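You operate a simulated robot arm through the tools that you are given. There is no shell and no other tool.

You are at the controls of a simulated two-armed robot. One attempt, no reset.

TASK
Turn the speed knob on the pale control panel to 0. Open the top drawer of unit 3, fetch the white rag and set it in the inside of the top drawer of unit 3, then shut the 3. Take the red flag and put it on top of the brown lamp box. Turn the strobe knob to 5 Hz. Shut the table drawer. Put the blue lamp box marked "120 h" from the green mat on the top of the cream cabinet. Open the core drawer. The order is free. Set down upright: red flag.

It is judged by the outcome, as a careful person would: the job done as asked, and still so three seconds after it is handed in. It fails if anything else is knocked over, pushed out of place, dropped, spilled or broken.

THE ROBOT
Two 7-joint arms with three-finger grippers on one trunk, on a base that drives. Base frame: it is fixed to the floor where the robot stands at the start and does not move with it; the origin is under the middle of the robot, x ahead of it, y to its left, z up. Units: m, rad, N and s.
The left shoulder is at the start at [0.03, 0.124, 1.008], the right one opposite. With the tool pointing down near the work surface each hand reaches from about 0.1 to 0.78 m from the robot's upright axis, wherever it stands, measured 20 degrees to its own side. Places, roughly: blue lamp box [-5.75, -1.5, 0.75]; brown lamp box [-1.25, 0.75, 0.75]; core drawer [-5.9, -1.2, 0.7]; inside of the top drawer of unit 3 [-4.4, -3.3, 0.5]; red flag (5x4x6 cm) [-3, 0.1, 0.9]; speed knob on the pale control panel [-2.3, -2.6, 0.9]; strobe knob [-2.8, 0, 0.9]; table drawer [-2, 0.1, 0.8]; top drawer of unit 3 [-4.5, -3.2, 0.5]; top of the cream cabinet [-2.6, -3.7, 1.4]; white rag (5x7x4 cm) [-3.9, -0.2, 0.9]. Payload 2.2 kg a hand.
The TCP of each hand is the grasp point between the finger pads, 0.028 m short of the fingertips. In the tool frame z runs along the fingers and y along their closing line. Largest opening 0.102 m; the body of the gripper starts 0.071 m behind the TCP.
Orientation is told as [roll, pitch, yaw] about the base's x, y, z axes, in that order, counted from this pose: with the fingers straight down and closing along the base's y, the tool's x points along the base's -x, its y along +y and its z along -z.

THE INTERFACE
- The arms move only by the tool send_rows. It takes "left_series", "right_series" or both (then of equal length, played together; a hand with none holds still); each is a list of rows, each a list of 6 numbers: the shift along the base's x, y, z in m, then the turn, a rotation vector about the base's x, y, z in rad. In form: [[x, y, z, wx, wy, wz], ...]. A call has 1 to 20 rows; each row shifts and turns the commanded pose from where the row before left it. "left_fingers" and "right_fingers" are, for a hand that has rows, the gripper command, from -1 (shut) to 1 (fully open), values between in proportion, set as the call begins (left out, the last holds). Each row takes 0.2 s and may step no farther than 0.05 m and 0.15 rad from the row before; otherwise, or with a gripper value out of range, the whole call is refused. Where a pose cannot be reached the arm comes as near as it can. A force on the tool above 40 N (or 10 N above the force at the start of the call, whichever is more), or a blocked arm, ends the call early, and 0.2 s more pass. Each finger halts on what it meets, pressing with about 32 N; the grip force reading is that of the motor and also rises with nothing between the fingers. The clock runs only during rows and for 0.2 s after the last one: add rows that do not move to give the fingers time. The reply holds the time, the measured pose of the TCP, the force on the tool along the base axes, the opening and the grip force, in the units named above and with some noise, with the torque about the TCP (base axes, N m) and any sound that the robot's microphone picked up, and new pictures: "views" is both (left out), scene, wrist or none (wrist: the cameras of the hands that moved).
- Cameras (640 x 400 px; columns grow to the right, rows downward): "scene" is now at [0.0545, 0.0071, 1.7374]; the picture's right is [0.07, -1.00, 0.00], its down [-0.64, -0.05, -0.77] and it looks along [0.77, 0.05, -0.64] (base axes); focal length 275 px, centre (320, 200). "left" rides on the left gripper at [0.072, 0.038, -0.086] in its tool frame; the picture's right is [-0.46, 0.89, 0.00], its down [-0.60, -0.32, -0.73] and it looks along [-0.65, -0.34, 0.68] (tool axes); focal length 256 px, centre (320, 200). "right" rides on the right gripper at [0.069, 0.044, -0.086] in its tool frame; the picture's right is [-0.53, 0.85, 0.00], its down [-0.58, -0.36, -0.73] and it looks along [-0.62, -0.39, 0.68] (tool axes); focal length 256 px, centre (320, 200). There is no depth. A picture from a camera that has moved, and an enlarged one, comes with that camera's place and axes in the base frame and with its lens.
- lift_body(by): slides the trunk up (or, below 0, down) by that many m; the arms and the scene camera ride with it, the base frame stays. It gives what a move gives, with no picture.
- roll_base(legs): drives the robot by 1 to 6 legs, each [ahead, left, turn to the left] in m, m and rad, along the robot's own axes; the way and the turn of a leg run together, so that a leg with both is an arc; at most 1.5 m and 3.142 rad a leg. The arms and the cameras ride along, it lands a little off, and it stops where it bumps. It gives what a move gives, and a new picture of the scene camera.
- head_to(pan, tilt): turns the head with the scene camera to pan (to the left, within 2.496 rad either way) and tilt (down, from -0.506 to 1.204), counted from straight ahead of the robot. It gives what a move gives, and a new picture of the scene camera.
- zoom(camera, box): a new picture of the part [left, top, right, bottom] of that camera's present view, enlarged. It takes no simulated time.
- finish_job(): hands the job in; it is judged then, once.

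Places have to be worked out from the pictures, the camera data and where the tool is seen. Open the grippers and draw the arms clear of the work before you hand the job in, unless the task says otherwise.

The tools are called after "Call:" as name(argument=value, ...) on one line, values as JSON. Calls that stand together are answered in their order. send_rows: Moves the arms, as the interface text tells. Its arguments: {"type":"object","properties":{"left_series":{"type":"array","items":{"type":"array","items":{"type":"number"}}},"left_fingers":{"type":"number"},"right_series":{"type":"array","items":{"type":"array","items":{"type":"number"}}},"right_fingers":{"type":"number"},"views":{"type":"string","enum":["both","scene","wrist","none"]}},"required":[]} The other tools are called the same way: lift_body (by) slides the trunk up or down; roll_base (legs) drives the base; head_to (pan, tilt) turns the head that bears the scene camera; zoom (camera, box) takes an enlarged picture of a part of a camera's view; finish_job () hands the job in.

At the start:

```text
time: 0.0
left_position: [0.5643, 0.185, 1.1677]
left_ee_rot: [0.0, 0.0, 0.0]
left_contact_force: [0.2, 0.2, 0.6]
left_ft_torque: [0.04, -0.03, -0.03]
left_grip_width: 0.1019
left_grip_force: 0.1
right_position: [0.5603, -0.1749, 1.1873]
right_ee_rot: [0.001, 0.001, 0.001]
right_contact_force: [-0.2, 0.5, -0.4]
right_ft_torque: [0.0, 0.0, 0.02]
right_grip_width: 0.1017
right_grip_force: 0.0
trunk travel left (down, up): [-0.25, 0.29]
robot x, y, heading: [0.0002, -0.0037, 0.001]
head pan, tilt: [0.072, 0.695]
```

scene: 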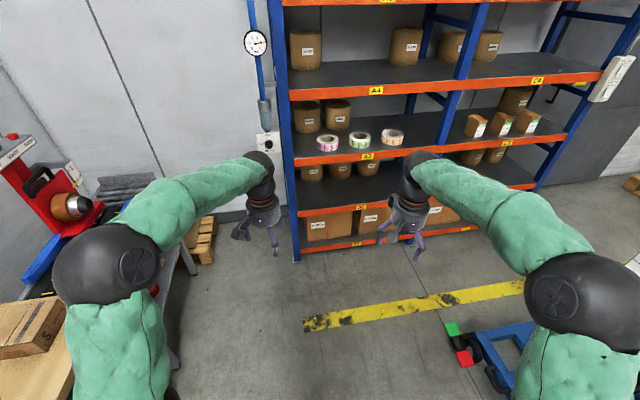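
right: 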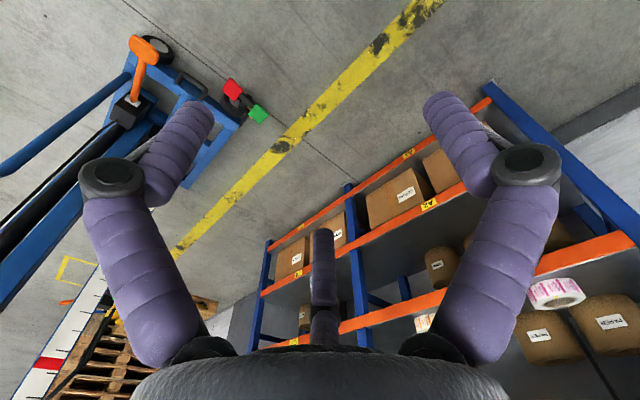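
left: 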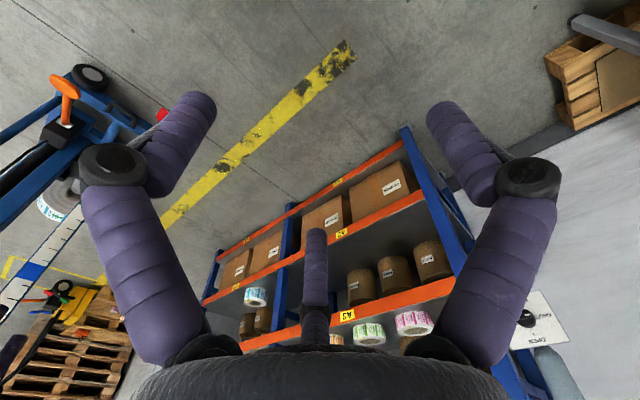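

The start picture shows shelving ahead and a bench to the left; every target lies behind the robot. I'll pan the head around to see the surroundings first.

Call:
head_to(pan=1.6, tilt=0.4)

Call:
head_to(pan=2.49, tilt=0.3)

Call:
head_to(pan=-2.49, tilt=0.3)

Call:
head_to(pan=-1.6, tilt=0.4)

```text
time: 1.6
left_position: [0.5652, 0.1865, 1.1682]
left_ee_rot: [0.0, -0.001, 0.002]
left_contact_force: [-0.7, -0.9, 0.1]
left_ft_torque: [0.04, 0.01, 0.03]
left_grip_width: 0.1023
left_grip_force: 0.1
right_position: [0.5606, -0.1748, 1.1878]
right_ee_rot: [0.002, 0.0, 0.0]
right_contact_force: [1.0, -0.6, -0.1]
right_ft_torque: [-0.02, 0.01, 0.0]
right_grip_width: 0.1021
right_grip_force: 0.1
trunk travel left (down, up): [-0.25, 0.29]
robot x, y, heading: [0.0022, 0.0003, -0.001]
head pan, tilt: [1.6, 0.4]
camera scene: at [-0.0331, 0.0936, 1.7638], right [1.0, 0.03, 0.0], down [0.01, -0.39, -0.92], along [-0.03, 0.92, -0.39], focal length 275 px, centre (320, 200)
```

scene: 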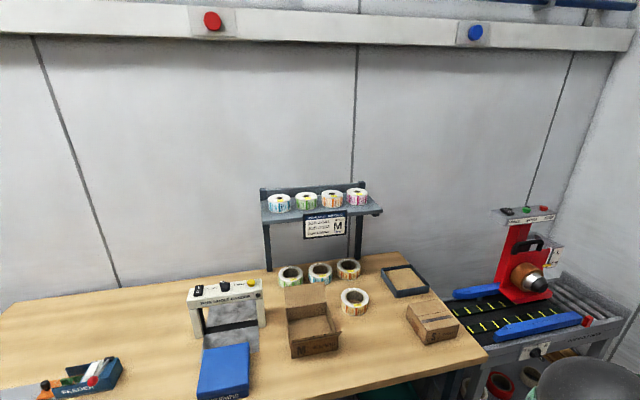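

```text
time: 2.8
left_position: [0.5647, 0.1855, 1.1673]
left_ee_rot: [0.001, 0.0, 0.001]
left_contact_force: [-0.9, 0.2, -0.1]
left_ft_torque: [0.05, -0.02, 0.01]
left_grip_width: 0.1019
left_grip_force: 0.1
right_position: [0.5602, -0.1753, 1.1859]
right_ee_rot: [0.0, 0.001, 0.0]
right_contact_force: [-0.9, -0.4, -0.5]
right_ft_torque: [-0.02, 0.01, 0.0]
right_grip_width: 0.102
right_grip_force: 0.1
trunk travel left (down, up): [-0.25, 0.29]
robot x, y, heading: [-0.0003, -0.0017, 0.002]
head pan, tilt: [2.491, 0.3]
camera scene: at [-0.1046, 0.0577, 1.7731], right [0.61, 0.8, 0.0], down [0.23, -0.18, -0.96], along [-0.76, 0.58, -0.3], focal length 275 px, centre (320, 200)
```

scene: 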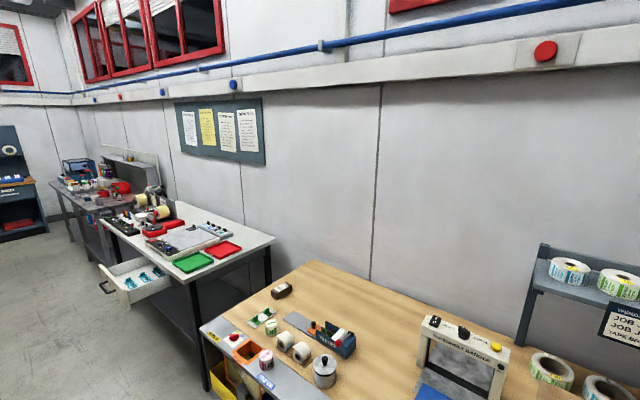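

```text
time: 6.7
left_position: [0.5637, 0.1857, 1.168]
left_ee_rot: [0.001, 0.0, -0.001]
left_contact_force: [0.5, 0.7, 0.7]
left_ft_torque: [0.02, -0.01, 0.02]
left_grip_width: 0.1018
left_grip_force: 0.0
right_position: [0.5602, -0.1733, 1.1867]
right_ee_rot: [0.0, 0.001, -0.001]
right_contact_force: [-1.0, 1.3, -0.1]
right_ft_torque: [0.0, 0.01, 0.01]
right_grip_width: 0.1019
right_grip_force: 0.1
trunk travel left (down, up): [-0.25, 0.29]
robot x, y, heading: [-0.0023, -0.0005, -0.0]
head pan, tilt: [-2.491, 0.3]
camera scene: at [-0.1047, -0.0556, 1.7731], right [-0.61, 0.8, 0.0], down [0.23, 0.18, -0.96], along [-0.76, -0.58, -0.3], focal length 275 px, centre (320, 200)
```

scene: 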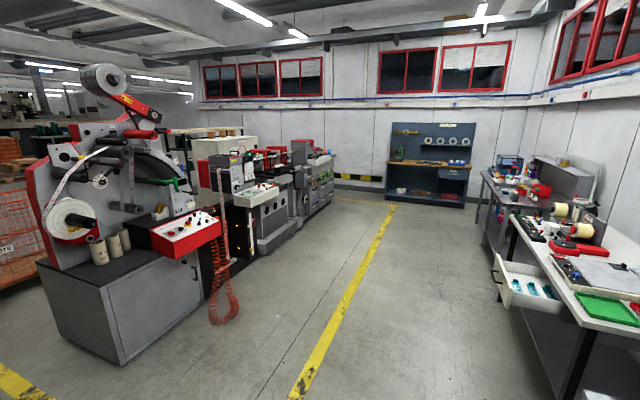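

```text
time: 7.9
left_position: [0.5649, 0.1855, 1.1697]
left_ee_rot: [-0.001, -0.001, 0.0]
left_contact_force: [0.6, -1.0, -0.6]
left_ft_torque: [0.01, -0.04, 0.01]
left_grip_width: 0.102
left_grip_force: 0.0
right_position: [0.5604, -0.174, 1.1881]
right_ee_rot: [0.0, 0.0, -0.001]
right_contact_force: [-0.1, -0.2, -0.5]
right_ft_torque: [-0.02, -0.02, -0.01]
right_grip_width: 0.1022
right_grip_force: 0.1
trunk travel left (down, up): [-0.25, 0.29]
robot x, y, heading: [0.001, 0.0011, -0.002]
head pan, tilt: [-1.6, 0.4]
camera scene: at [-0.0333, -0.0916, 1.7638], right [-1.0, 0.03, 0.0], down [0.01, 0.39, -0.92], along [-0.03, -0.92, -0.39], focal length 275 px, centre (320, 200)
```

scene: 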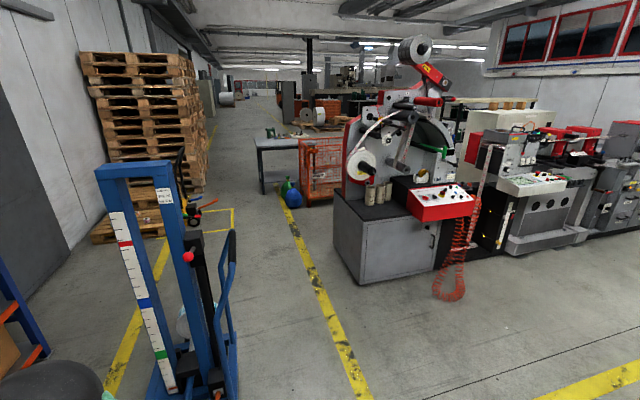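

The machine line is on the -y side, and the tables run along the +y wall towards -x. I'll back off a little to the right, turn to face -x, and look at the tables.

Call:
roll_base(legs=[[-0.2, -0.35, 0], [0, 0, -1.57], [0, 0, -1.57]])

Call:
head_to(pan=-0.6, tilt=0.4)

```text
time: 18.0
left_position: [-0.7577, -0.5625, 1.1688]
left_ee_rot: [0.001, -0.001, -3.1]
left_contact_force: [-0.3, 0.4, 0.2]
left_ft_torque: [0.0, -0.01, -0.03]
left_grip_width: 0.1019
left_grip_force: 0.1
right_position: [-0.7684, -0.2029, 1.187]
right_ee_rot: [0.0, 0.001, -3.098]
right_contact_force: [0.8, 0.0, 0.2]
right_ft_torque: [-0.01, -0.02, 0.0]
right_grip_width: 0.1021
right_grip_force: 0.1
trunk travel left (down, up): [-0.25, 0.29]
robot x, y, heading: [-0.2008, -0.3497, -3.102]
head pan, tilt: [-1.6, 0.4]
camera scene: at [-0.1739, -0.2587, 1.7638], right [1.0, 0.01, 0.0], down [0.0, -0.39, -0.92], along [-0.01, 0.92, -0.39], focal length 275 px, centre (320, 200)
```

scene: 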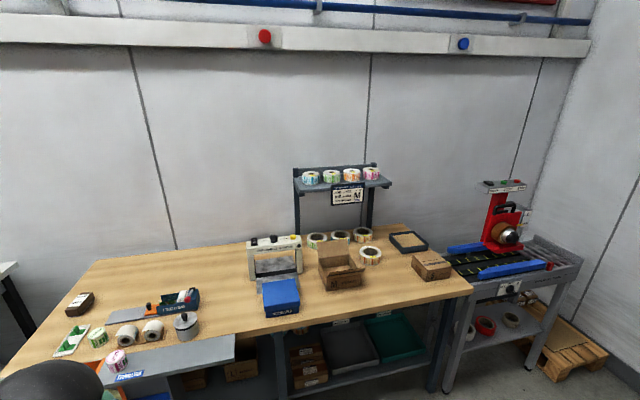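

```text
time: 19.3
left_position: [-0.7597, -0.5636, 1.1679]
left_ee_rot: [0.001, 0.0, -3.1]
left_contact_force: [-0.5, -0.5, 0.1]
left_ft_torque: [-0.01, -0.01, -0.03]
left_grip_width: 0.102
left_grip_force: 0.1
right_position: [-0.7676, -0.2034, 1.1873]
right_ee_rot: [0.002, 0.0, -3.099]
right_contact_force: [0.4, -0.5, 0.1]
right_ft_torque: [-0.03, -0.03, 0.02]
right_grip_width: 0.102
right_grip_force: 0.0
trunk travel left (down, up): [-0.25, 0.29]
robot x, y, heading: [-0.2024, -0.3548, -3.104]
head pan, tilt: [-0.6, 0.4]
camera scene: at [-0.2513, -0.3024, 1.7638], right [0.53, 0.85, 0.0], down [0.33, -0.21, -0.92], along [-0.78, 0.49, -0.39], focal length 275 px, centre (320, 200)
```

scene: 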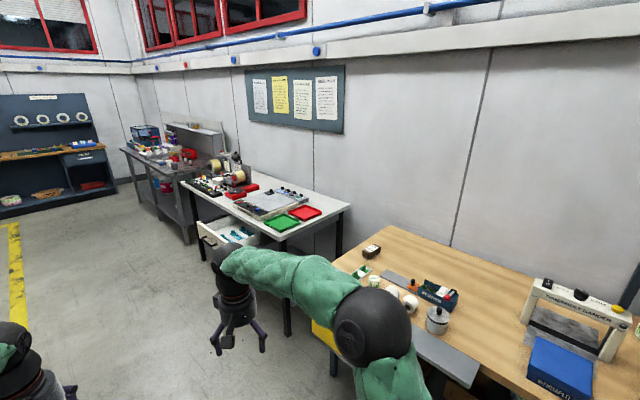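

The brown lamp box sits on the wooden bench, and the white table's drawer sticks out at about (-2.0, -0.1). I'll drive along the aisle to in front of that table, keeping well away from it, and turn to face it.

Call:
roll_base(legs=[[1.4, 0.6, 0], [0.6, 0.1, 0], [0, 0, -1.57]])

Call:
head_to(pan=0.0, tilt=0.6)

Call:
head_to(pan=0.7, tilt=0.5)

```text
refused: leg 1 is longer than a leg can be; nothing moved
```

```text
time: 20.3
left_position: [-0.7581, -0.5628, 1.168]
left_ee_rot: [-0.001, -0.001, -3.099]
left_contact_force: [0.6, -0.1, -0.8]
left_ft_torque: [-0.03, -0.01, -0.03]
left_grip_width: 0.102
left_grip_force: 0.0
right_position: [-0.7688, -0.2028, 1.1862]
right_ee_rot: [-0.001, 0.002, -3.099]
right_contact_force: [0.0, 0.7, -0.1]
right_ft_torque: [-0.01, 0.03, 0.03]
right_grip_width: 0.102
right_grip_force: 0.2
trunk travel left (down, up): [-0.25, 0.29]
robot x, y, heading: [-0.1992, -0.3528, -3.098]
head pan, tilt: [0.0, 0.6]
camera scene: at [-0.2611, -0.3552, 1.7456], right [-0.04, 1.0, 0.0], down [0.56, 0.02, -0.83], along [-0.82, -0.03, -0.56], focal length 275 px, centre (320, 200)
```

scene: 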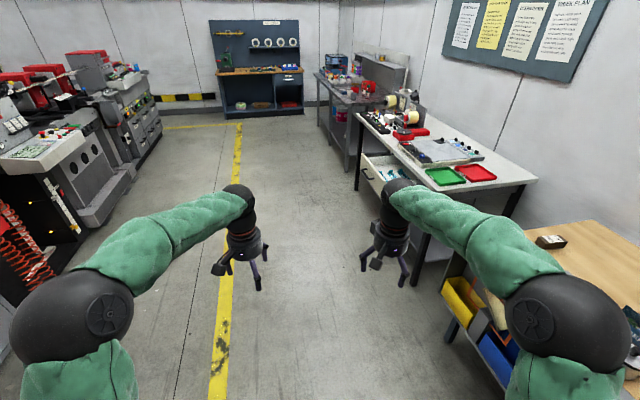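

```text
time: 21.4
left_position: [-0.7588, -0.5636, 1.168]
left_ee_rot: [-0.002, 0.001, -3.1]
left_contact_force: [0.4, -0.2, -0.3]
left_ft_torque: [0.0, 0.01, -0.01]
left_grip_width: 0.1018
left_grip_force: 0.2
right_position: [-0.7695, -0.2037, 1.1879]
right_ee_rot: [0.0, 0.002, -3.1]
right_contact_force: [0.6, -0.5, 0.2]
right_ft_torque: [0.0, -0.02, 0.03]
right_grip_width: 0.1022
right_grip_force: 0.0
trunk travel left (down, up): [-0.25, 0.29]
robot x, y, heading: [-0.203, -0.3533, -3.097]
head pan, tilt: [0.7, 0.499]
camera scene: at [-0.2399, -0.413, 1.7546], right [-0.67, 0.74, 0.0], down [0.35, 0.32, -0.88], along [-0.65, -0.59, -0.48], focal length 275 px, centre (320, 200)
```

scene: 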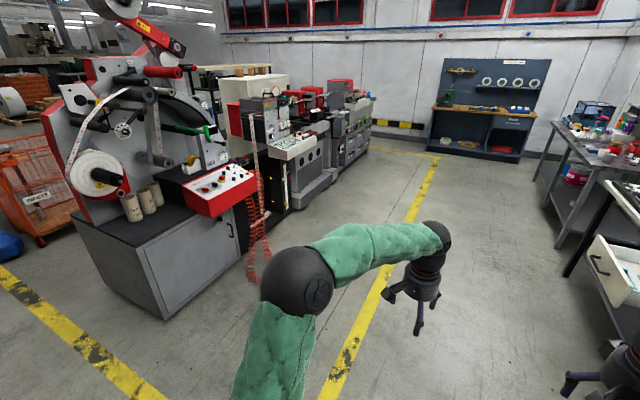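

The leg was too long, so nothing moved. I'll split the same move into shorter legs.

Call:
roll_base(legs=[[0.9, 0.4, 0], [0.92, 0.14, 0], [0, 0, -1.614]])

Call:
head_to(pan=0.0, tilt=0.6)

Call:
head_to(pan=0.7, tilt=0.5)

```text
time: 35.1
left_position: [-2.2282, -0.4533, 1.1683]
left_ee_rot: [-0.001, -0.001, 1.596]
left_contact_force: [-0.1, 0.3, -0.7]
left_ft_torque: [0.02, -0.01, -0.01]
left_grip_width: 0.1023
left_grip_force: 0.2
right_position: [-1.8681, -0.4486, 1.1881]
right_ee_rot: [0.001, -0.002, 1.597]
right_contact_force: [0.9, 0.6, -0.1]
right_ft_torque: [-0.01, -0.03, 0.04]
right_grip_width: 0.1019
right_grip_force: 0.1
trunk travel left (down, up): [-0.25, 0.29]
robot x, y, heading: [-2.0289, -1.0138, 1.596]
head pan, tilt: [0.7, 0.499]
camera scene: at [-2.0881, -0.9741, 1.7547], right [0.75, 0.66, 0.0], down [0.32, -0.36, -0.88], along [-0.58, 0.66, -0.48], focal length 275 px, centre (320, 200)
```

scene: 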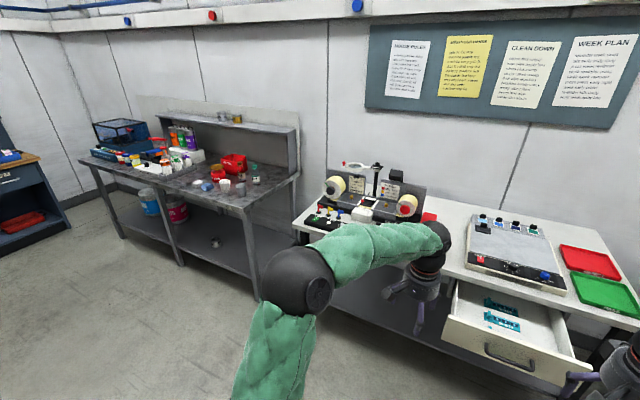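

```text
time: 36.2
left_position: [-2.2285, -0.4528, 1.168]
left_ee_rot: [0.0, 0.0, 1.599]
left_contact_force: [-0.9, 0.0, -0.8]
left_ft_torque: [-0.03, -0.02, -0.02]
left_grip_width: 0.1019
left_grip_force: 0.1
right_position: [-1.8692, -0.4485, 1.1882]
right_ee_rot: [-0.002, -0.001, 1.596]
right_contact_force: [0.1, 0.1, -0.3]
right_ft_torque: [0.01, 0.01, -0.03]
right_grip_width: 0.1021
right_grip_force: 0.0
trunk travel left (down, up): [-0.25, 0.29]
robot x, y, heading: [-2.0295, -1.0132, 1.595]
head pan, tilt: [0.0, 0.6]
camera scene: at [-2.0303, -0.9538, 1.7456], right [1.0, 0.03, 0.0], down [0.02, -0.56, -0.83], along [-0.02, 0.82, -0.56], focal length 275 px, centre (320, 200)
```

scene: 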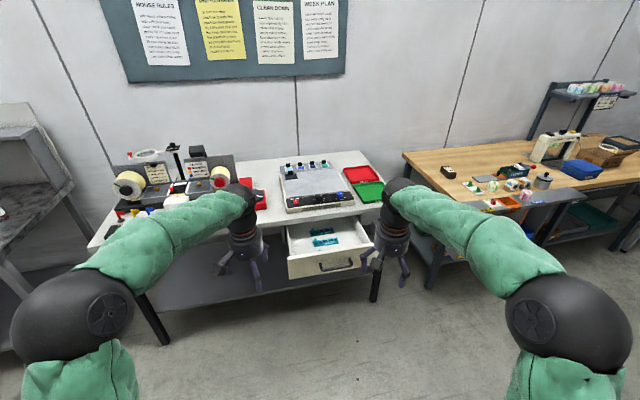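

```text
time: 37.2
left_position: [-2.2282, -0.4548, 1.1686]
left_ee_rot: [0.0, 0.001, 1.597]
left_contact_force: [0.0, 0.0, 0.5]
left_ft_torque: [0.02, -0.02, 0.02]
left_grip_width: 0.1019
left_grip_force: 0.1
right_position: [-1.8674, -0.4481, 1.1859]
right_ee_rot: [0.0, 0.0, 1.596]
right_contact_force: [0.0, 0.7, 0.0]
right_ft_torque: [0.04, -0.01, 0.01]
right_grip_width: 0.1019
right_grip_force: 0.1
trunk travel left (down, up): [-0.25, 0.29]
robot x, y, heading: [-2.0246, -1.0161, 1.595]
head pan, tilt: [0.7, 0.499]
camera scene: at [-2.0882, -0.974, 1.7546], right [0.75, 0.66, 0.0], down [0.32, -0.36, -0.88], along [-0.58, 0.66, -0.48], focal length 275 px, centre (320, 200)
```

scene: 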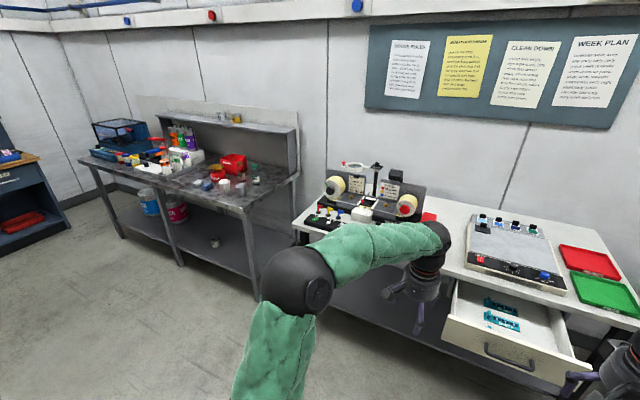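

I now face the white table: the drawer is open in front of me, with strobe-like equipment to the left. I'll zoom on the equipment and on the far table.

Call:
zoom(camera="scene", box=[290, 150, 450, 250])

Call:
zoom(camera="scene", box=[80, 100, 304, 240])

Call:
zoom(camera="scene", box=[440, 200, 640, 390])

```text
4.00 times, centred on (370, 200) of scene
camera zoom: at [-2.0882, -0.974, 1.7546], right [0.75, 0.66, 0.0], down [0.32, -0.36, -0.88], along [-0.58, 0.66, -0.48], focal length 1102 px, centre (120, 200)
```

zoom: 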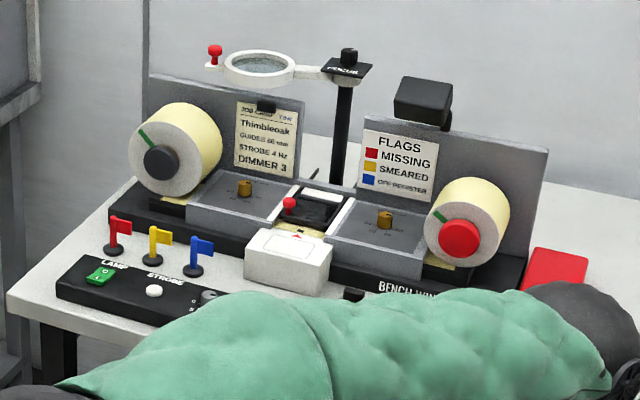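

```text
2.86 times, centred on (192, 170) of scene
camera zoom: at [-2.0882, -0.974, 1.7546], right [0.75, 0.66, 0.0], down [0.32, -0.36, -0.88], along [-0.58, 0.66, -0.48], focal length 787 px, centre (686, 286)
```

zoom: 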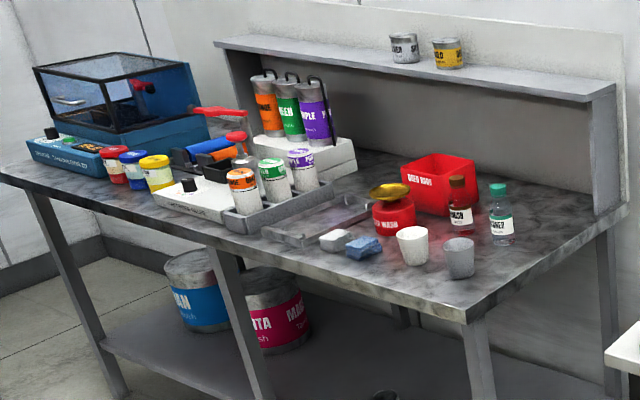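

```text
2.11 times, centred on (540, 295) of scene
camera zoom: at [-2.0882, -0.974, 1.7546], right [0.75, 0.66, 0.0], down [0.32, -0.36, -0.88], along [-0.58, 0.66, -0.48], focal length 580 px, centre (-143, 0)
```

zoom: 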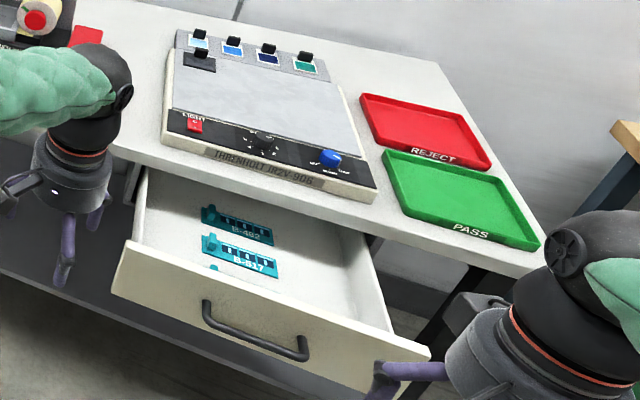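

The table is turned about 0.2 rad relative to the base axes, so the drawer pushes in along roughly (-0.2, 0.98). I'll turn to match and look at the drawer from there.

Call:
roll_base(legs=[[0, 0, 0.18]])

Call:
head_to(pan=-0.15, tilt=0.75)

Call:
zoom(camera="scene", box=[200, 60, 440, 210])

```text
time: 38.4
left_position: [-2.3252, -0.4988, 1.1687]
left_ee_rot: [0.0, -0.002, 1.777]
left_contact_force: [-0.1, -0.2, 0.3]
left_ft_torque: [-0.02, 0.0, 0.0]
left_grip_width: 0.1022
left_grip_force: 0.1
right_position: [-1.972, -0.4294, 1.1876]
right_ee_rot: [0.0, -0.001, 1.776]
right_contact_force: [-0.1, -0.5, 0.2]
right_ft_torque: [0.0, -0.02, -0.02]
right_grip_width: 0.1019
right_grip_force: 0.1
trunk travel left (down, up): [-0.25, 0.29]
robot x, y, heading: [-2.0295, -1.0127, 1.773]
head pan, tilt: [0.7, 0.499]
camera scene: at [-2.0948, -0.9856, 1.7546], right [0.62, 0.79, 0.0], down [0.38, -0.3, -0.88], along [-0.69, 0.54, -0.48], focal length 275 px, centre (320, 200)
```

scene: 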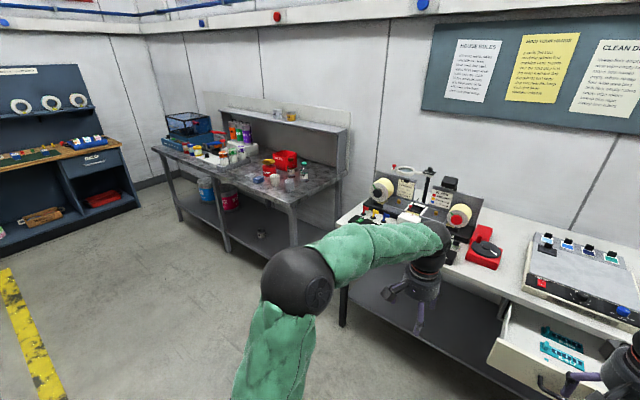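

```text
time: 39.5
left_position: [-2.3256, -0.4977, 1.1681]
left_ee_rot: [-0.002, -0.001, 1.778]
left_contact_force: [-0.6, -1.2, -0.4]
left_ft_torque: [0.02, -0.01, -0.02]
left_grip_width: 0.1021
left_grip_force: 0.0
right_position: [-1.9719, -0.4289, 1.1874]
right_ee_rot: [0.001, 0.0, 1.778]
right_contact_force: [-0.2, 0.0, 0.7]
right_ft_torque: [-0.02, 0.01, 0.0]
right_grip_width: 0.1019
right_grip_force: 0.0
trunk travel left (down, up): [-0.25, 0.29]
robot x, y, heading: [-2.0305, -1.0097, 1.779]
head pan, tilt: [-0.15, 0.75]
camera scene: at [-2.0272, -0.9588, 1.7327], right [1.0, 0.06, 0.0], down [0.04, -0.68, -0.73], along [-0.04, 0.73, -0.68], focal length 275 px, centre (320, 200)
```

scene: 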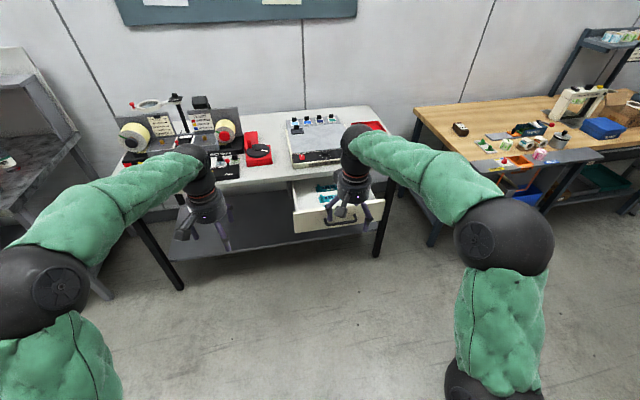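

```text
2.67 times, centred on (320, 135) of scene
camera zoom: at [-2.0272, -0.9588, 1.7327], right [1.0, 0.06, 0.0], down [0.04, -0.68, -0.73], along [-0.04, 0.73, -0.68], focal length 734 px, centre (320, 373)
```

zoom: 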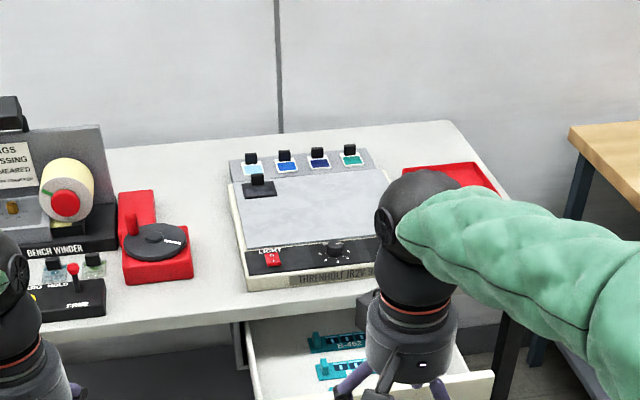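

I'll zoom on the drawer itself to measure its front.

Call:
zoom(camera="scene", box=[270, 160, 400, 241])

Call:
zoom(camera="right", box=[0, 0, 640, 400])

```text
4.92 times, centred on (335, 200) of scene
camera zoom: at [-2.0272, -0.9588, 1.7327], right [1.0, 0.06, 0.0], down [0.04, -0.68, -0.73], along [-0.04, 0.73, -0.68], focal length 1356 px, centre (246, 198)
```

zoom: 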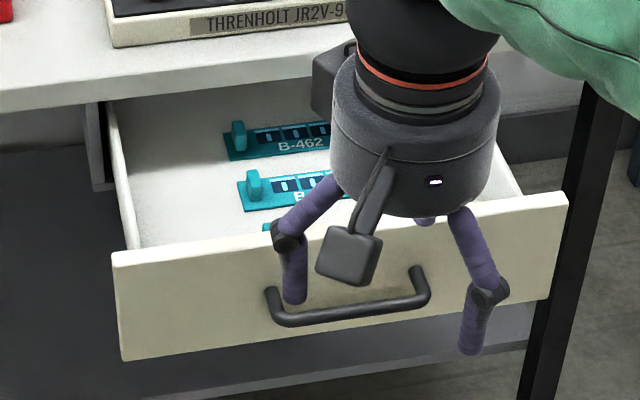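

```text
1.00 times, centred on (320, 200) of right (not enlarged: the box is as wide or as high as the picture)
camera zoom: at [-2.0013, -0.5054, 1.2736], right [-0.94, 0.35, 0.0], down [0.24, 0.64, 0.73], along [0.26, 0.68, -0.68], focal length 256 px, centre (320, 200)
```

zoom: 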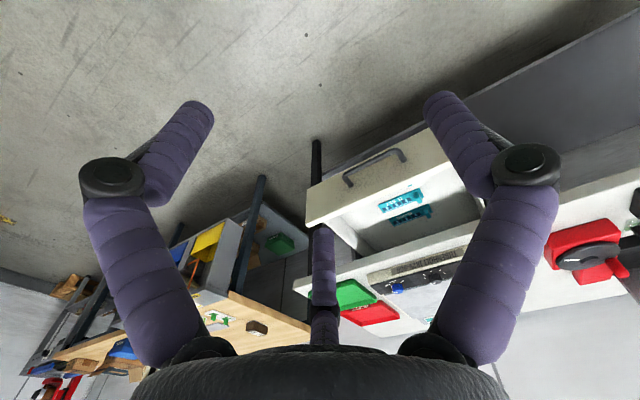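

Triangulating, the drawer front's top edge is at z ≈ 0.855 and runs from (-2.20, -0.10) to (-1.78, -0.01). I'll tilt the right hand's closed fingers forward and lower them before driving up to push the drawer.

Call:
send_rows(right_series=[[0.0044, -0.021, -0.041, 0.128, 0.027, 0], [0.0044, -0.021, -0.041, 0.128, 0.027, 0], [0.0044, -0.021, -0.041, 0.128, 0.027, 0], [0.0044, -0.021, -0.041, 0.128, 0.027, 0], [0.0044, -0.021, -0.041, 0.128, 0.027, 0], [0.0044, -0.021, -0.041, 0.128, 0.027, 0], [0.0044, -0.021, -0.041, 0.128, 0.027, 0], [0.0044, -0.021, -0.041, 0.128, 0.027, 0]], right_fingers=-1)

```text
time: 41.3
left_position: [-2.3256, -0.498, 1.168]
left_ee_rot: [0.0, -0.001, 1.776]
left_contact_force: [0.0, 0.4, -0.2]
left_ft_torque: [-0.01, 0.01, 0.01]
left_grip_width: 0.1021
left_grip_force: 0.0
right_position: [-1.9995, -0.6063, 0.89]
right_ee_rot: [-0.007, -1.04, 1.776]
right_contact_force: [-0.1, 1.6, 0.7]
right_ft_torque: [-0.09, -0.04, -0.01]
right_grip_width: 0.0021
right_grip_force: 31.4
right hand out of reach, approached as far as the arm can: row 7, 8
trunk travel left (down, up): [-0.25, 0.29]
robot x, y, heading: [-2.0286, -1.0125, 1.775]
head pan, tilt: [-0.15, 0.75]
camera scene: at [-2.0286, -0.9582, 1.7326], right [1.0, 0.06, 0.0], down [0.04, -0.68, -0.73], along [-0.04, 0.73, -0.68], focal length 275 px, centre (320, 200)
camera right: at [-2.0224, -0.721, 0.875], right [-0.88, 0.1, 0.46], down [0.42, -0.26, 0.87], along [0.21, 0.96, 0.19], focal length 256 px, centre (320, 200)
```

scene: 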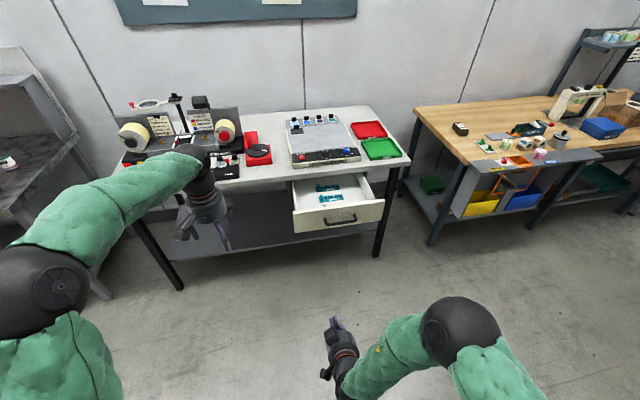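
right: 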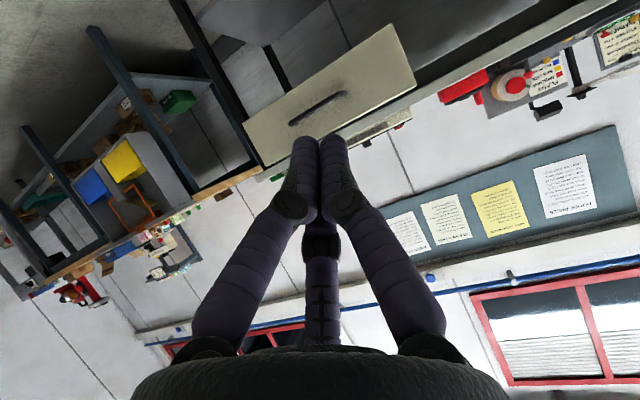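

The fingers now point forward at 60°, and the drawer with its handle is clearly visible. I'll drive up so the fingertips stop just short of the drawer front.

Call:
roll_base(legs=[[0.38, -0.12, 0]])

Call:
zoom(camera="right", box=[0, 0, 640, 400])

```text
time: 43.8
left_position: [-2.2795, -0.0971, 1.1679]
left_ee_rot: [0.001, 0.0, 1.772]
left_contact_force: [0.2, 0.5, -1.2]
left_ft_torque: [0.0, 0.01, -0.03]
left_grip_width: 0.1022
left_grip_force: 0.0
right_position: [-1.9544, -0.2054, 0.8907]
right_ee_rot: [-0.009, -1.039, 1.768]
right_contact_force: [-0.3, 1.0, -1.2]
right_ft_torque: [0.02, 0.01, 0.01]
right_grip_width: 0.0018
right_grip_force: 31.3
trunk travel left (down, up): [-0.25, 0.29]
robot x, y, heading: [-1.9883, -0.6149, 1.769]
head pan, tilt: [-0.15, 0.75]
camera scene: at [-1.9844, -0.5584, 1.7326], right [1.0, 0.05, 0.0], down [0.03, -0.68, -0.73], along [-0.04, 0.73, -0.68], focal length 275 px, centre (320, 200)
```

scene: 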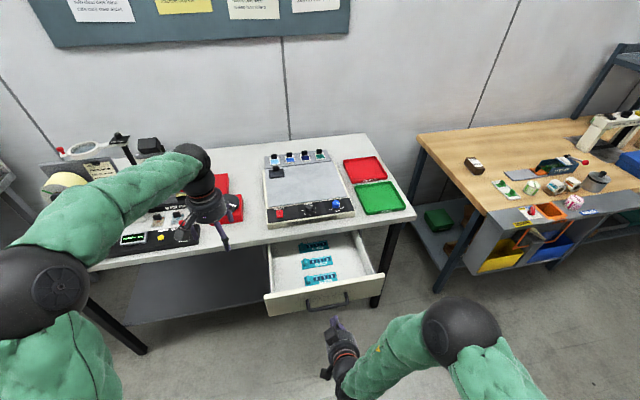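

```text
1.00 times, centred on (320, 200) of right (not enlarged: the box is as wide or as high as the picture)
camera zoom: at [-1.9771, -0.3212, 0.8751], right [-0.88, 0.11, 0.46], down [0.42, -0.26, 0.87], along [0.21, 0.96, 0.19], focal length 256 px, centre (320, 200)
```

zoom: 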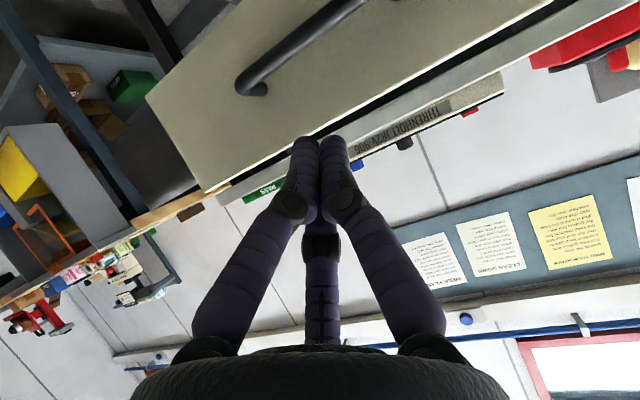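

The drawer top edge is at z ≈ 0.858 and the handle at ≈ 0.80. I'll lower the fingertips to about 0.835 and push along the drawer's axis in small steps.

Call:
send_rows(right_series=[[0, 0, -0.041, 0, 0, 0], [-0.0042, 0.0196, 0, 0, 0, 0], [-0.0042, 0.0196, 0, 0, 0, 0], [-0.0042, 0.0196, 0, 0, 0, 0], [-0.0042, 0.0196, 0, 0, 0, 0], [-0.0042, 0.0196, 0, 0, 0, 0], [-0.0042, 0.0196, 0, 0, 0, 0], [-0.0042, 0.0196, 0, 0, 0, 0], [-0.0042, 0.0196, 0, 0, 0, 0]], right_fingers=-1)

```text
time: 45.8
left_position: [-2.2803, -0.0982, 1.1679]
left_ee_rot: [0.0, -0.001, 1.77]
left_contact_force: [0.9, -0.8, -0.6]
left_ft_torque: [0.02, -0.02, -0.01]
left_grip_width: 0.102
left_grip_force: 0.0
right_position: [-2.0001, -0.0525, 0.8564]
right_ee_rot: [-0.008, -1.041, 1.769]
right_contact_force: [-0.7, 0.3, -0.9]
right_ft_torque: [0.03, 0.02, 0.0]
right_grip_width: 0.002
right_grip_force: 31.4
right hand out of reach, approached as far as the arm can: row 1
trunk travel left (down, up): [-0.25, 0.29]
robot x, y, heading: [-1.9858, -0.612, 1.772]
head pan, tilt: [-0.15, 0.75]
camera scene: at [-1.9848, -0.5589, 1.7327], right [1.0, 0.05, 0.0], down [0.03, -0.68, -0.73], along [-0.04, 0.73, -0.68], focal length 275 px, centre (320, 200)
camera right: at [-2.0235, -0.1676, 0.8405], right [-0.88, 0.11, 0.46], down [0.42, -0.27, 0.87], along [0.21, 0.96, 0.19], focal length 256 px, centre (320, 200)
```

scene: 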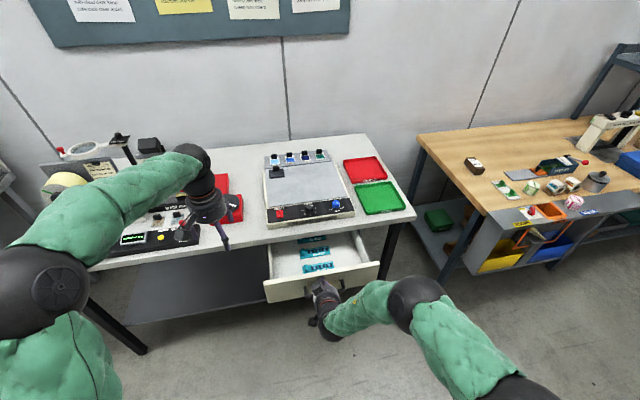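
right: 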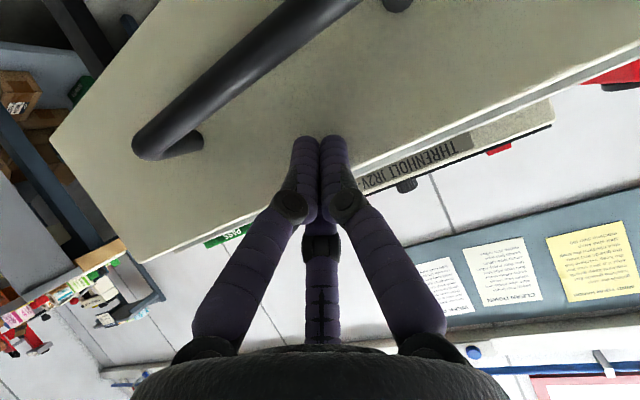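

The fingertips are at the drawer front, above the handle. I'll lower them slightly and keep pushing.

Call:
send_rows(right_series=[[-0.002, 0.01, -0.008, 0, 0, 0], [-0.0042, 0.0196, 0, 0, 0, 0], [-0.0042, 0.0196, 0, 0, 0, 0], [-0.0042, 0.0196, 0, 0, 0, 0], [-0.0042, 0.0196, 0, 0, 0, 0], [-0.0042, 0.0196, 0, 0, 0, 0], [-0.0042, 0.0196, 0, 0, 0, 0]])

```text
time: 47.4
left_position: [-2.279, -0.0971, 1.1691]
left_ee_rot: [0.001, -0.001, 1.769]
left_contact_force: [-0.1, -0.6, 0.2]
left_ft_torque: [0.0, 0.03, 0.0]
left_grip_width: 0.1019
left_grip_force: 0.1
right_position: [-2.0277, 0.0734, 0.8482]
right_ee_rot: [-0.008, -1.039, 1.768]
right_contact_force: [-0.4, 0.5, 0.2]
right_ft_torque: [0.03, -0.02, -0.04]
right_grip_width: 0.0021
right_grip_force: 31.2
trunk travel left (down, up): [-0.25, 0.29]
robot x, y, heading: [-1.9855, -0.6105, 1.77]
head pan, tilt: [-0.15, 0.75]
camera scene: at [-1.9847, -0.5587, 1.7326], right [1.0, 0.05, 0.0], down [0.03, -0.68, -0.73], along [-0.04, 0.73, -0.68], focal length 275 px, centre (320, 200)
camera right: at [-2.0506, -0.041, 0.8315], right [-0.88, 0.11, 0.46], down [0.42, -0.27, 0.87], along [0.21, 0.96, 0.19], focal length 256 px, centre (320, 200)
```

scene: 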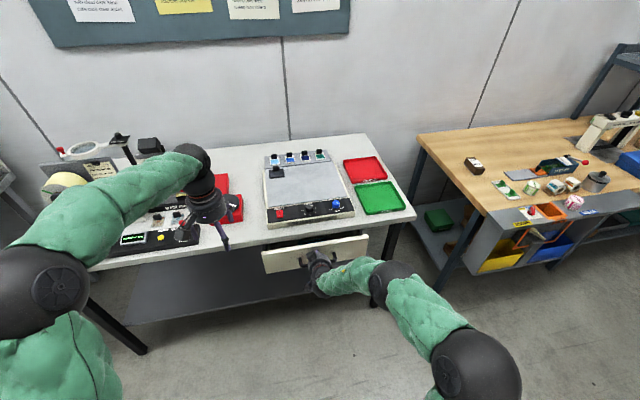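
right: 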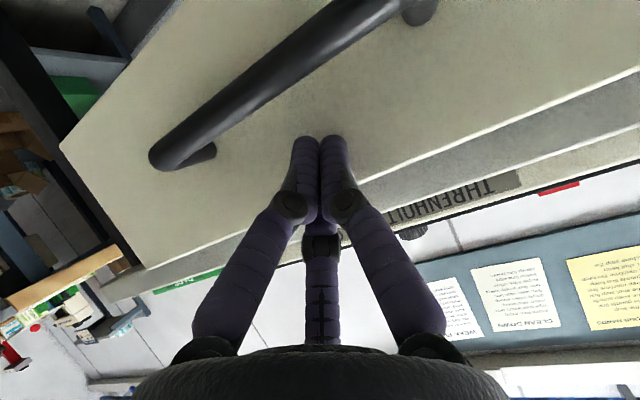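

The drawer is almost in, and the force is still low. I'll keep going until it stops.

Call:
send_rows(right_series=[[-0.0032, 0.0147, 0, 0, 0, 0], [-0.0032, 0.0147, 0, 0, 0, 0], [-0.0021, 0.0098, 0, 0, 0, 0], [-0.0021, 0.0098, 0, 0, 0, 0], [-0.0021, 0.0098, 0, 0, 0, 0], [-0.0021, 0.0098, 0, 0, 0, 0]])

```text
time: 48.6
left_position: [-2.278, -0.0999, 1.169]
left_ee_rot: [0.001, -0.002, 1.768]
left_contact_force: [-0.6, 0.5, 1.2]
left_ft_torque: [-0.04, -0.02, -0.02]
left_grip_width: 0.1021
left_grip_force: 0.2
right_position: [-2.0385, 0.1223, 0.842]
right_ee_rot: [-0.009, -1.027, 1.77]
right_contact_force: [9.1, -25.2, 11.5]
right_ft_torque: [0.25, 0.0, -0.15]
right_grip_width: 0.0023
right_grip_force: 31.0
trunk travel left (down, up): [-0.25, 0.29]
robot x, y, heading: [-1.9888, -0.614, 1.768]
head pan, tilt: [-0.15, 0.75]
stopped in row 6 (right hand): the force on the tool passed its limit at 50 N (the readings are from after the stop); the commanded pose is now the measured one
camera scene: at [-1.9837, -0.5639, 1.7329], right [1.0, 0.05, 0.0], down [0.03, -0.68, -0.73], along [-0.04, 0.73, -0.68], focal length 275 px, centre (320, 200)
camera right: at [-2.0616, 0.0067, 0.8271], right [-0.88, 0.11, 0.45], down [0.42, -0.25, 0.87], along [0.21, 0.96, 0.18], focal length 256 px, centre (320, 200)
```

scene: 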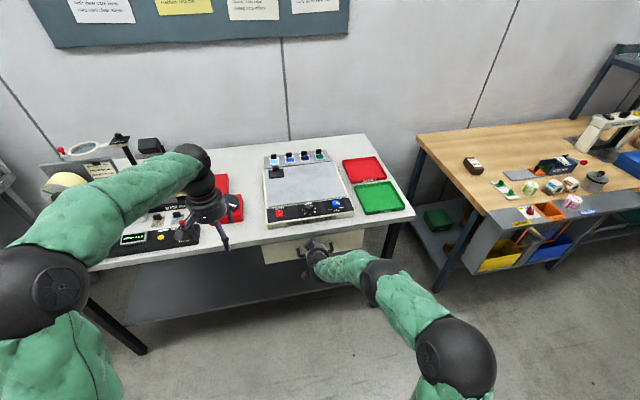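
right: 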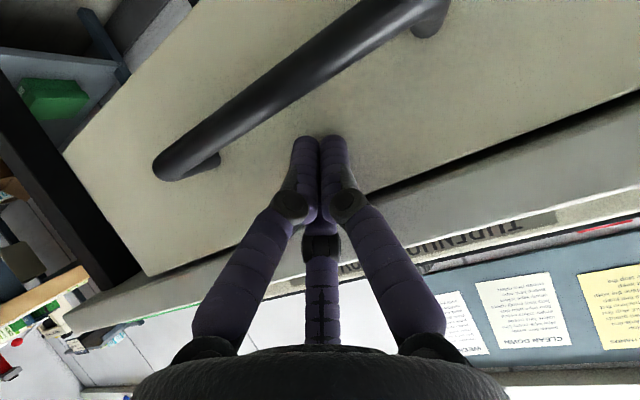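

The drawer hit its stop with a force spike, so it should be shut. I'll back the hand off and check.

Call:
send_rows(right_series=[[0.006, -0.029, 0, 0, 0, 0], [0.008, -0.039, 0, 0, 0, 0], [0.008, -0.039, 0, 0, 0, 0], [0.008, -0.039, 0, 0, 0, 0], [0.008, -0.039, 0, 0, 0, 0]])

Call:
zoom(camera="scene", box=[200, 150, 440, 300])

```text
time: 49.8
left_position: [-2.2786, -0.0982, 1.169]
left_ee_rot: [0.0, -0.003, 1.769]
left_contact_force: [-1.1, -0.9, 0.2]
left_ft_torque: [0.02, 0.02, 0.0]
left_grip_width: 0.102
left_grip_force: 0.0
right_position: [-1.9998, -0.0581, 0.8405]
right_ee_rot: [-0.01, -1.031, 1.769]
right_contact_force: [0.0, -0.4, 0.8]
right_ft_torque: [0.07, -0.01, 0.04]
right_grip_width: 0.0022
right_grip_force: 31.8
trunk travel left (down, up): [-0.25, 0.29]
robot x, y, heading: [-1.9841, -0.6132, 1.773]
head pan, tilt: [-0.15, 0.75]
camera scene: at [-1.9838, -0.562, 1.7328], right [1.0, 0.05, 0.0], down [0.03, -0.68, -0.73], along [-0.04, 0.73, -0.68], focal length 275 px, centre (320, 200)
camera right: at [-2.0233, -0.174, 0.8257], right [-0.88, 0.11, 0.45], down [0.42, -0.26, 0.87], along [0.21, 0.96, 0.18], focal length 256 px, centre (320, 200)
```

scene: 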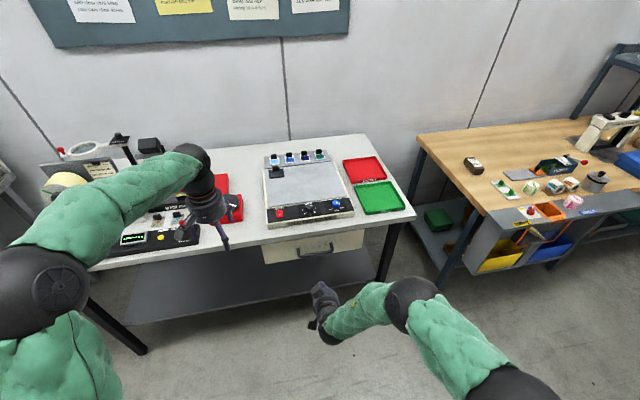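
right: 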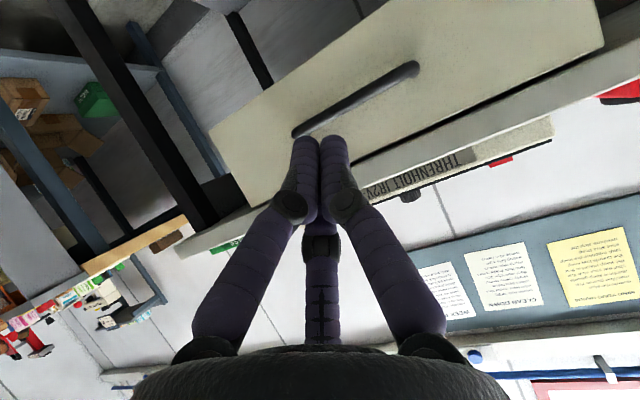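

```text
2.67 times, centred on (320, 225) of scene
camera zoom: at [-1.9838, -0.562, 1.7328], right [1.0, 0.05, 0.0], down [0.03, -0.68, -0.73], along [-0.04, 0.73, -0.68], focal length 734 px, centre (320, 133)
```

zoom: 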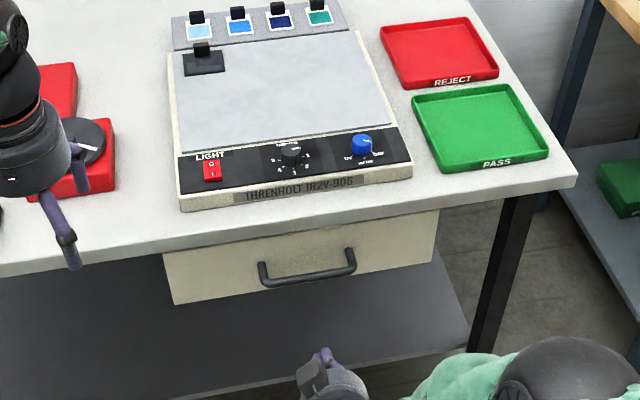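

The drawer is shut. Now I'll back off and slide left to stand in front of the strobe box and flags.

Call:
roll_base(legs=[[-0.32, 0, 0], [0, 0.7, 0]])

Call:
head_to(pan=0.1, tilt=0.65)

Call:
zoom(camera="scene", box=[200, 80, 440, 230])

```text
time: 55.4
left_position: [-2.9056, -0.5456, 1.1697]
left_ee_rot: [0.001, -0.002, 1.774]
left_contact_force: [0.7, 0.5, 0.1]
left_ft_torque: [-0.01, 0.0, -0.01]
left_grip_width: 0.1017
left_grip_force: 0.1
right_position: [-2.6265, -0.5045, 0.8393]
right_ee_rot: [-0.012, -1.028, 1.774]
right_contact_force: [0.7, 0.5, -0.6]
right_ft_torque: [-0.03, -0.01, -0.01]
right_grip_width: 0.0021
right_grip_force: 31.6
trunk travel left (down, up): [-0.25, 0.29]
robot x, y, heading: [-2.6108, -1.0634, 1.773]
head pan, tilt: [-0.15, 0.75]
camera scene: at [-2.6086, -1.0073, 1.7327], right [1.0, 0.05, 0.0], down [0.04, -0.68, -0.73], along [-0.04, 0.73, -0.68], focal length 275 px, centre (320, 200)
```

scene: 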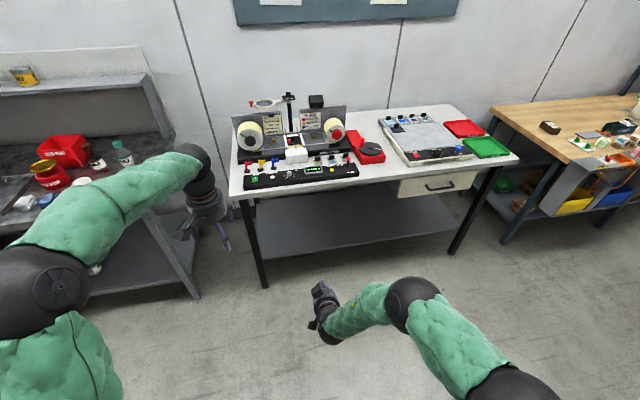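

```text
time: 56.1
left_position: [-2.904, -0.5465, 1.1688]
left_ee_rot: [0.0, 0.0, 1.772]
left_contact_force: [0.1, 0.1, -0.4]
left_ft_torque: [0.05, -0.03, 0.01]
left_grip_width: 0.1021
left_grip_force: 0.0
right_position: [-2.6254, -0.5055, 0.8398]
right_ee_rot: [-0.01, -1.029, 1.773]
right_contact_force: [-0.1, 0.0, 0.9]
right_ft_torque: [-0.03, 0.04, -0.03]
right_grip_width: 0.0023
right_grip_force: 31.7
trunk travel left (down, up): [-0.25, 0.29]
robot x, y, heading: [-2.6084, -1.0603, 1.773]
head pan, tilt: [0.099, 0.649]
camera scene: at [-2.6292, -1.0071, 1.7413], right [0.95, 0.3, 0.0], down [0.18, -0.58, -0.8], along [-0.24, 0.76, -0.6], focal length 275 px, centre (320, 200)
```

scene: 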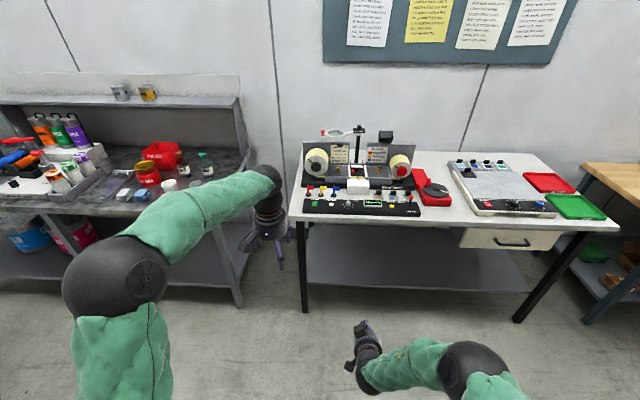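

```text
2.67 times, centred on (320, 155) of scene
camera zoom: at [-2.6292, -1.0071, 1.7413], right [0.95, 0.3, 0.0], down [0.18, -0.58, -0.8], along [-0.24, 0.76, -0.6], focal length 734 px, centre (320, 320)
```

zoom: 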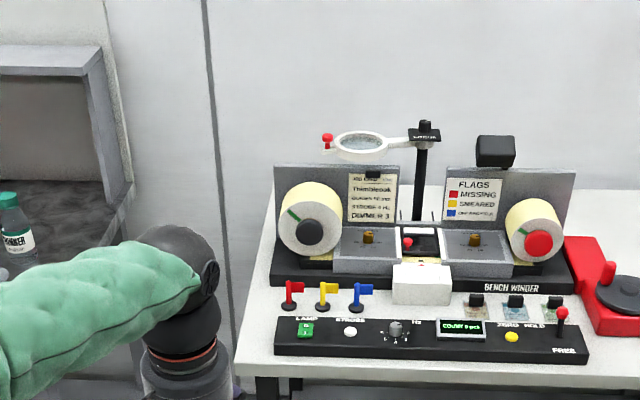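

I can see the flags in a row and the strobe control box. I'll zoom in closer.

Call:
zoom(camera="scene", box=[300, 178, 380, 228])

Call:
zoom(camera="scene", box=[326, 188, 374, 218])

```text
8.00 times, centred on (340, 203) of scene
camera zoom: at [-2.6292, -1.0071, 1.7413], right [0.95, 0.3, 0.0], down [0.18, -0.58, -0.8], along [-0.24, 0.76, -0.6], focal length 2204 px, centre (160, 176)
```

zoom: 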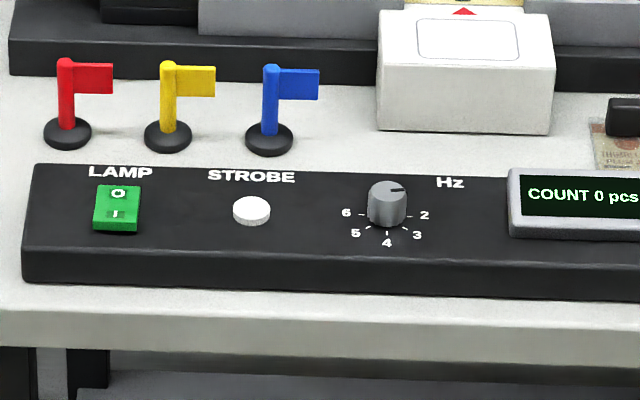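

```text
13.33 times, centred on (350, 203) of scene
camera zoom: at [-2.6292, -1.0071, 1.7413], right [0.95, 0.3, 0.0], down [0.18, -0.58, -0.8], along [-0.24, 0.76, -0.6], focal length 3673 px, centre (-80, 160)
```

zoom: 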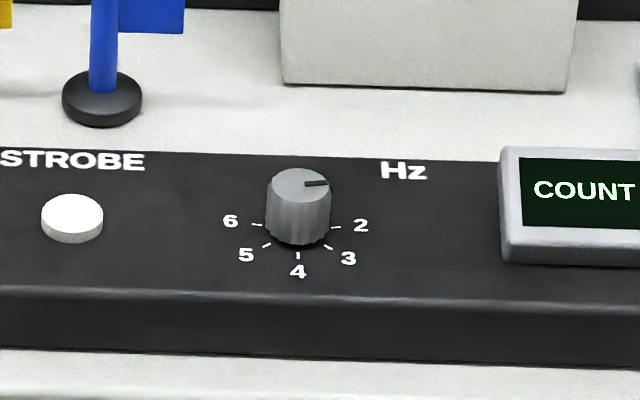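

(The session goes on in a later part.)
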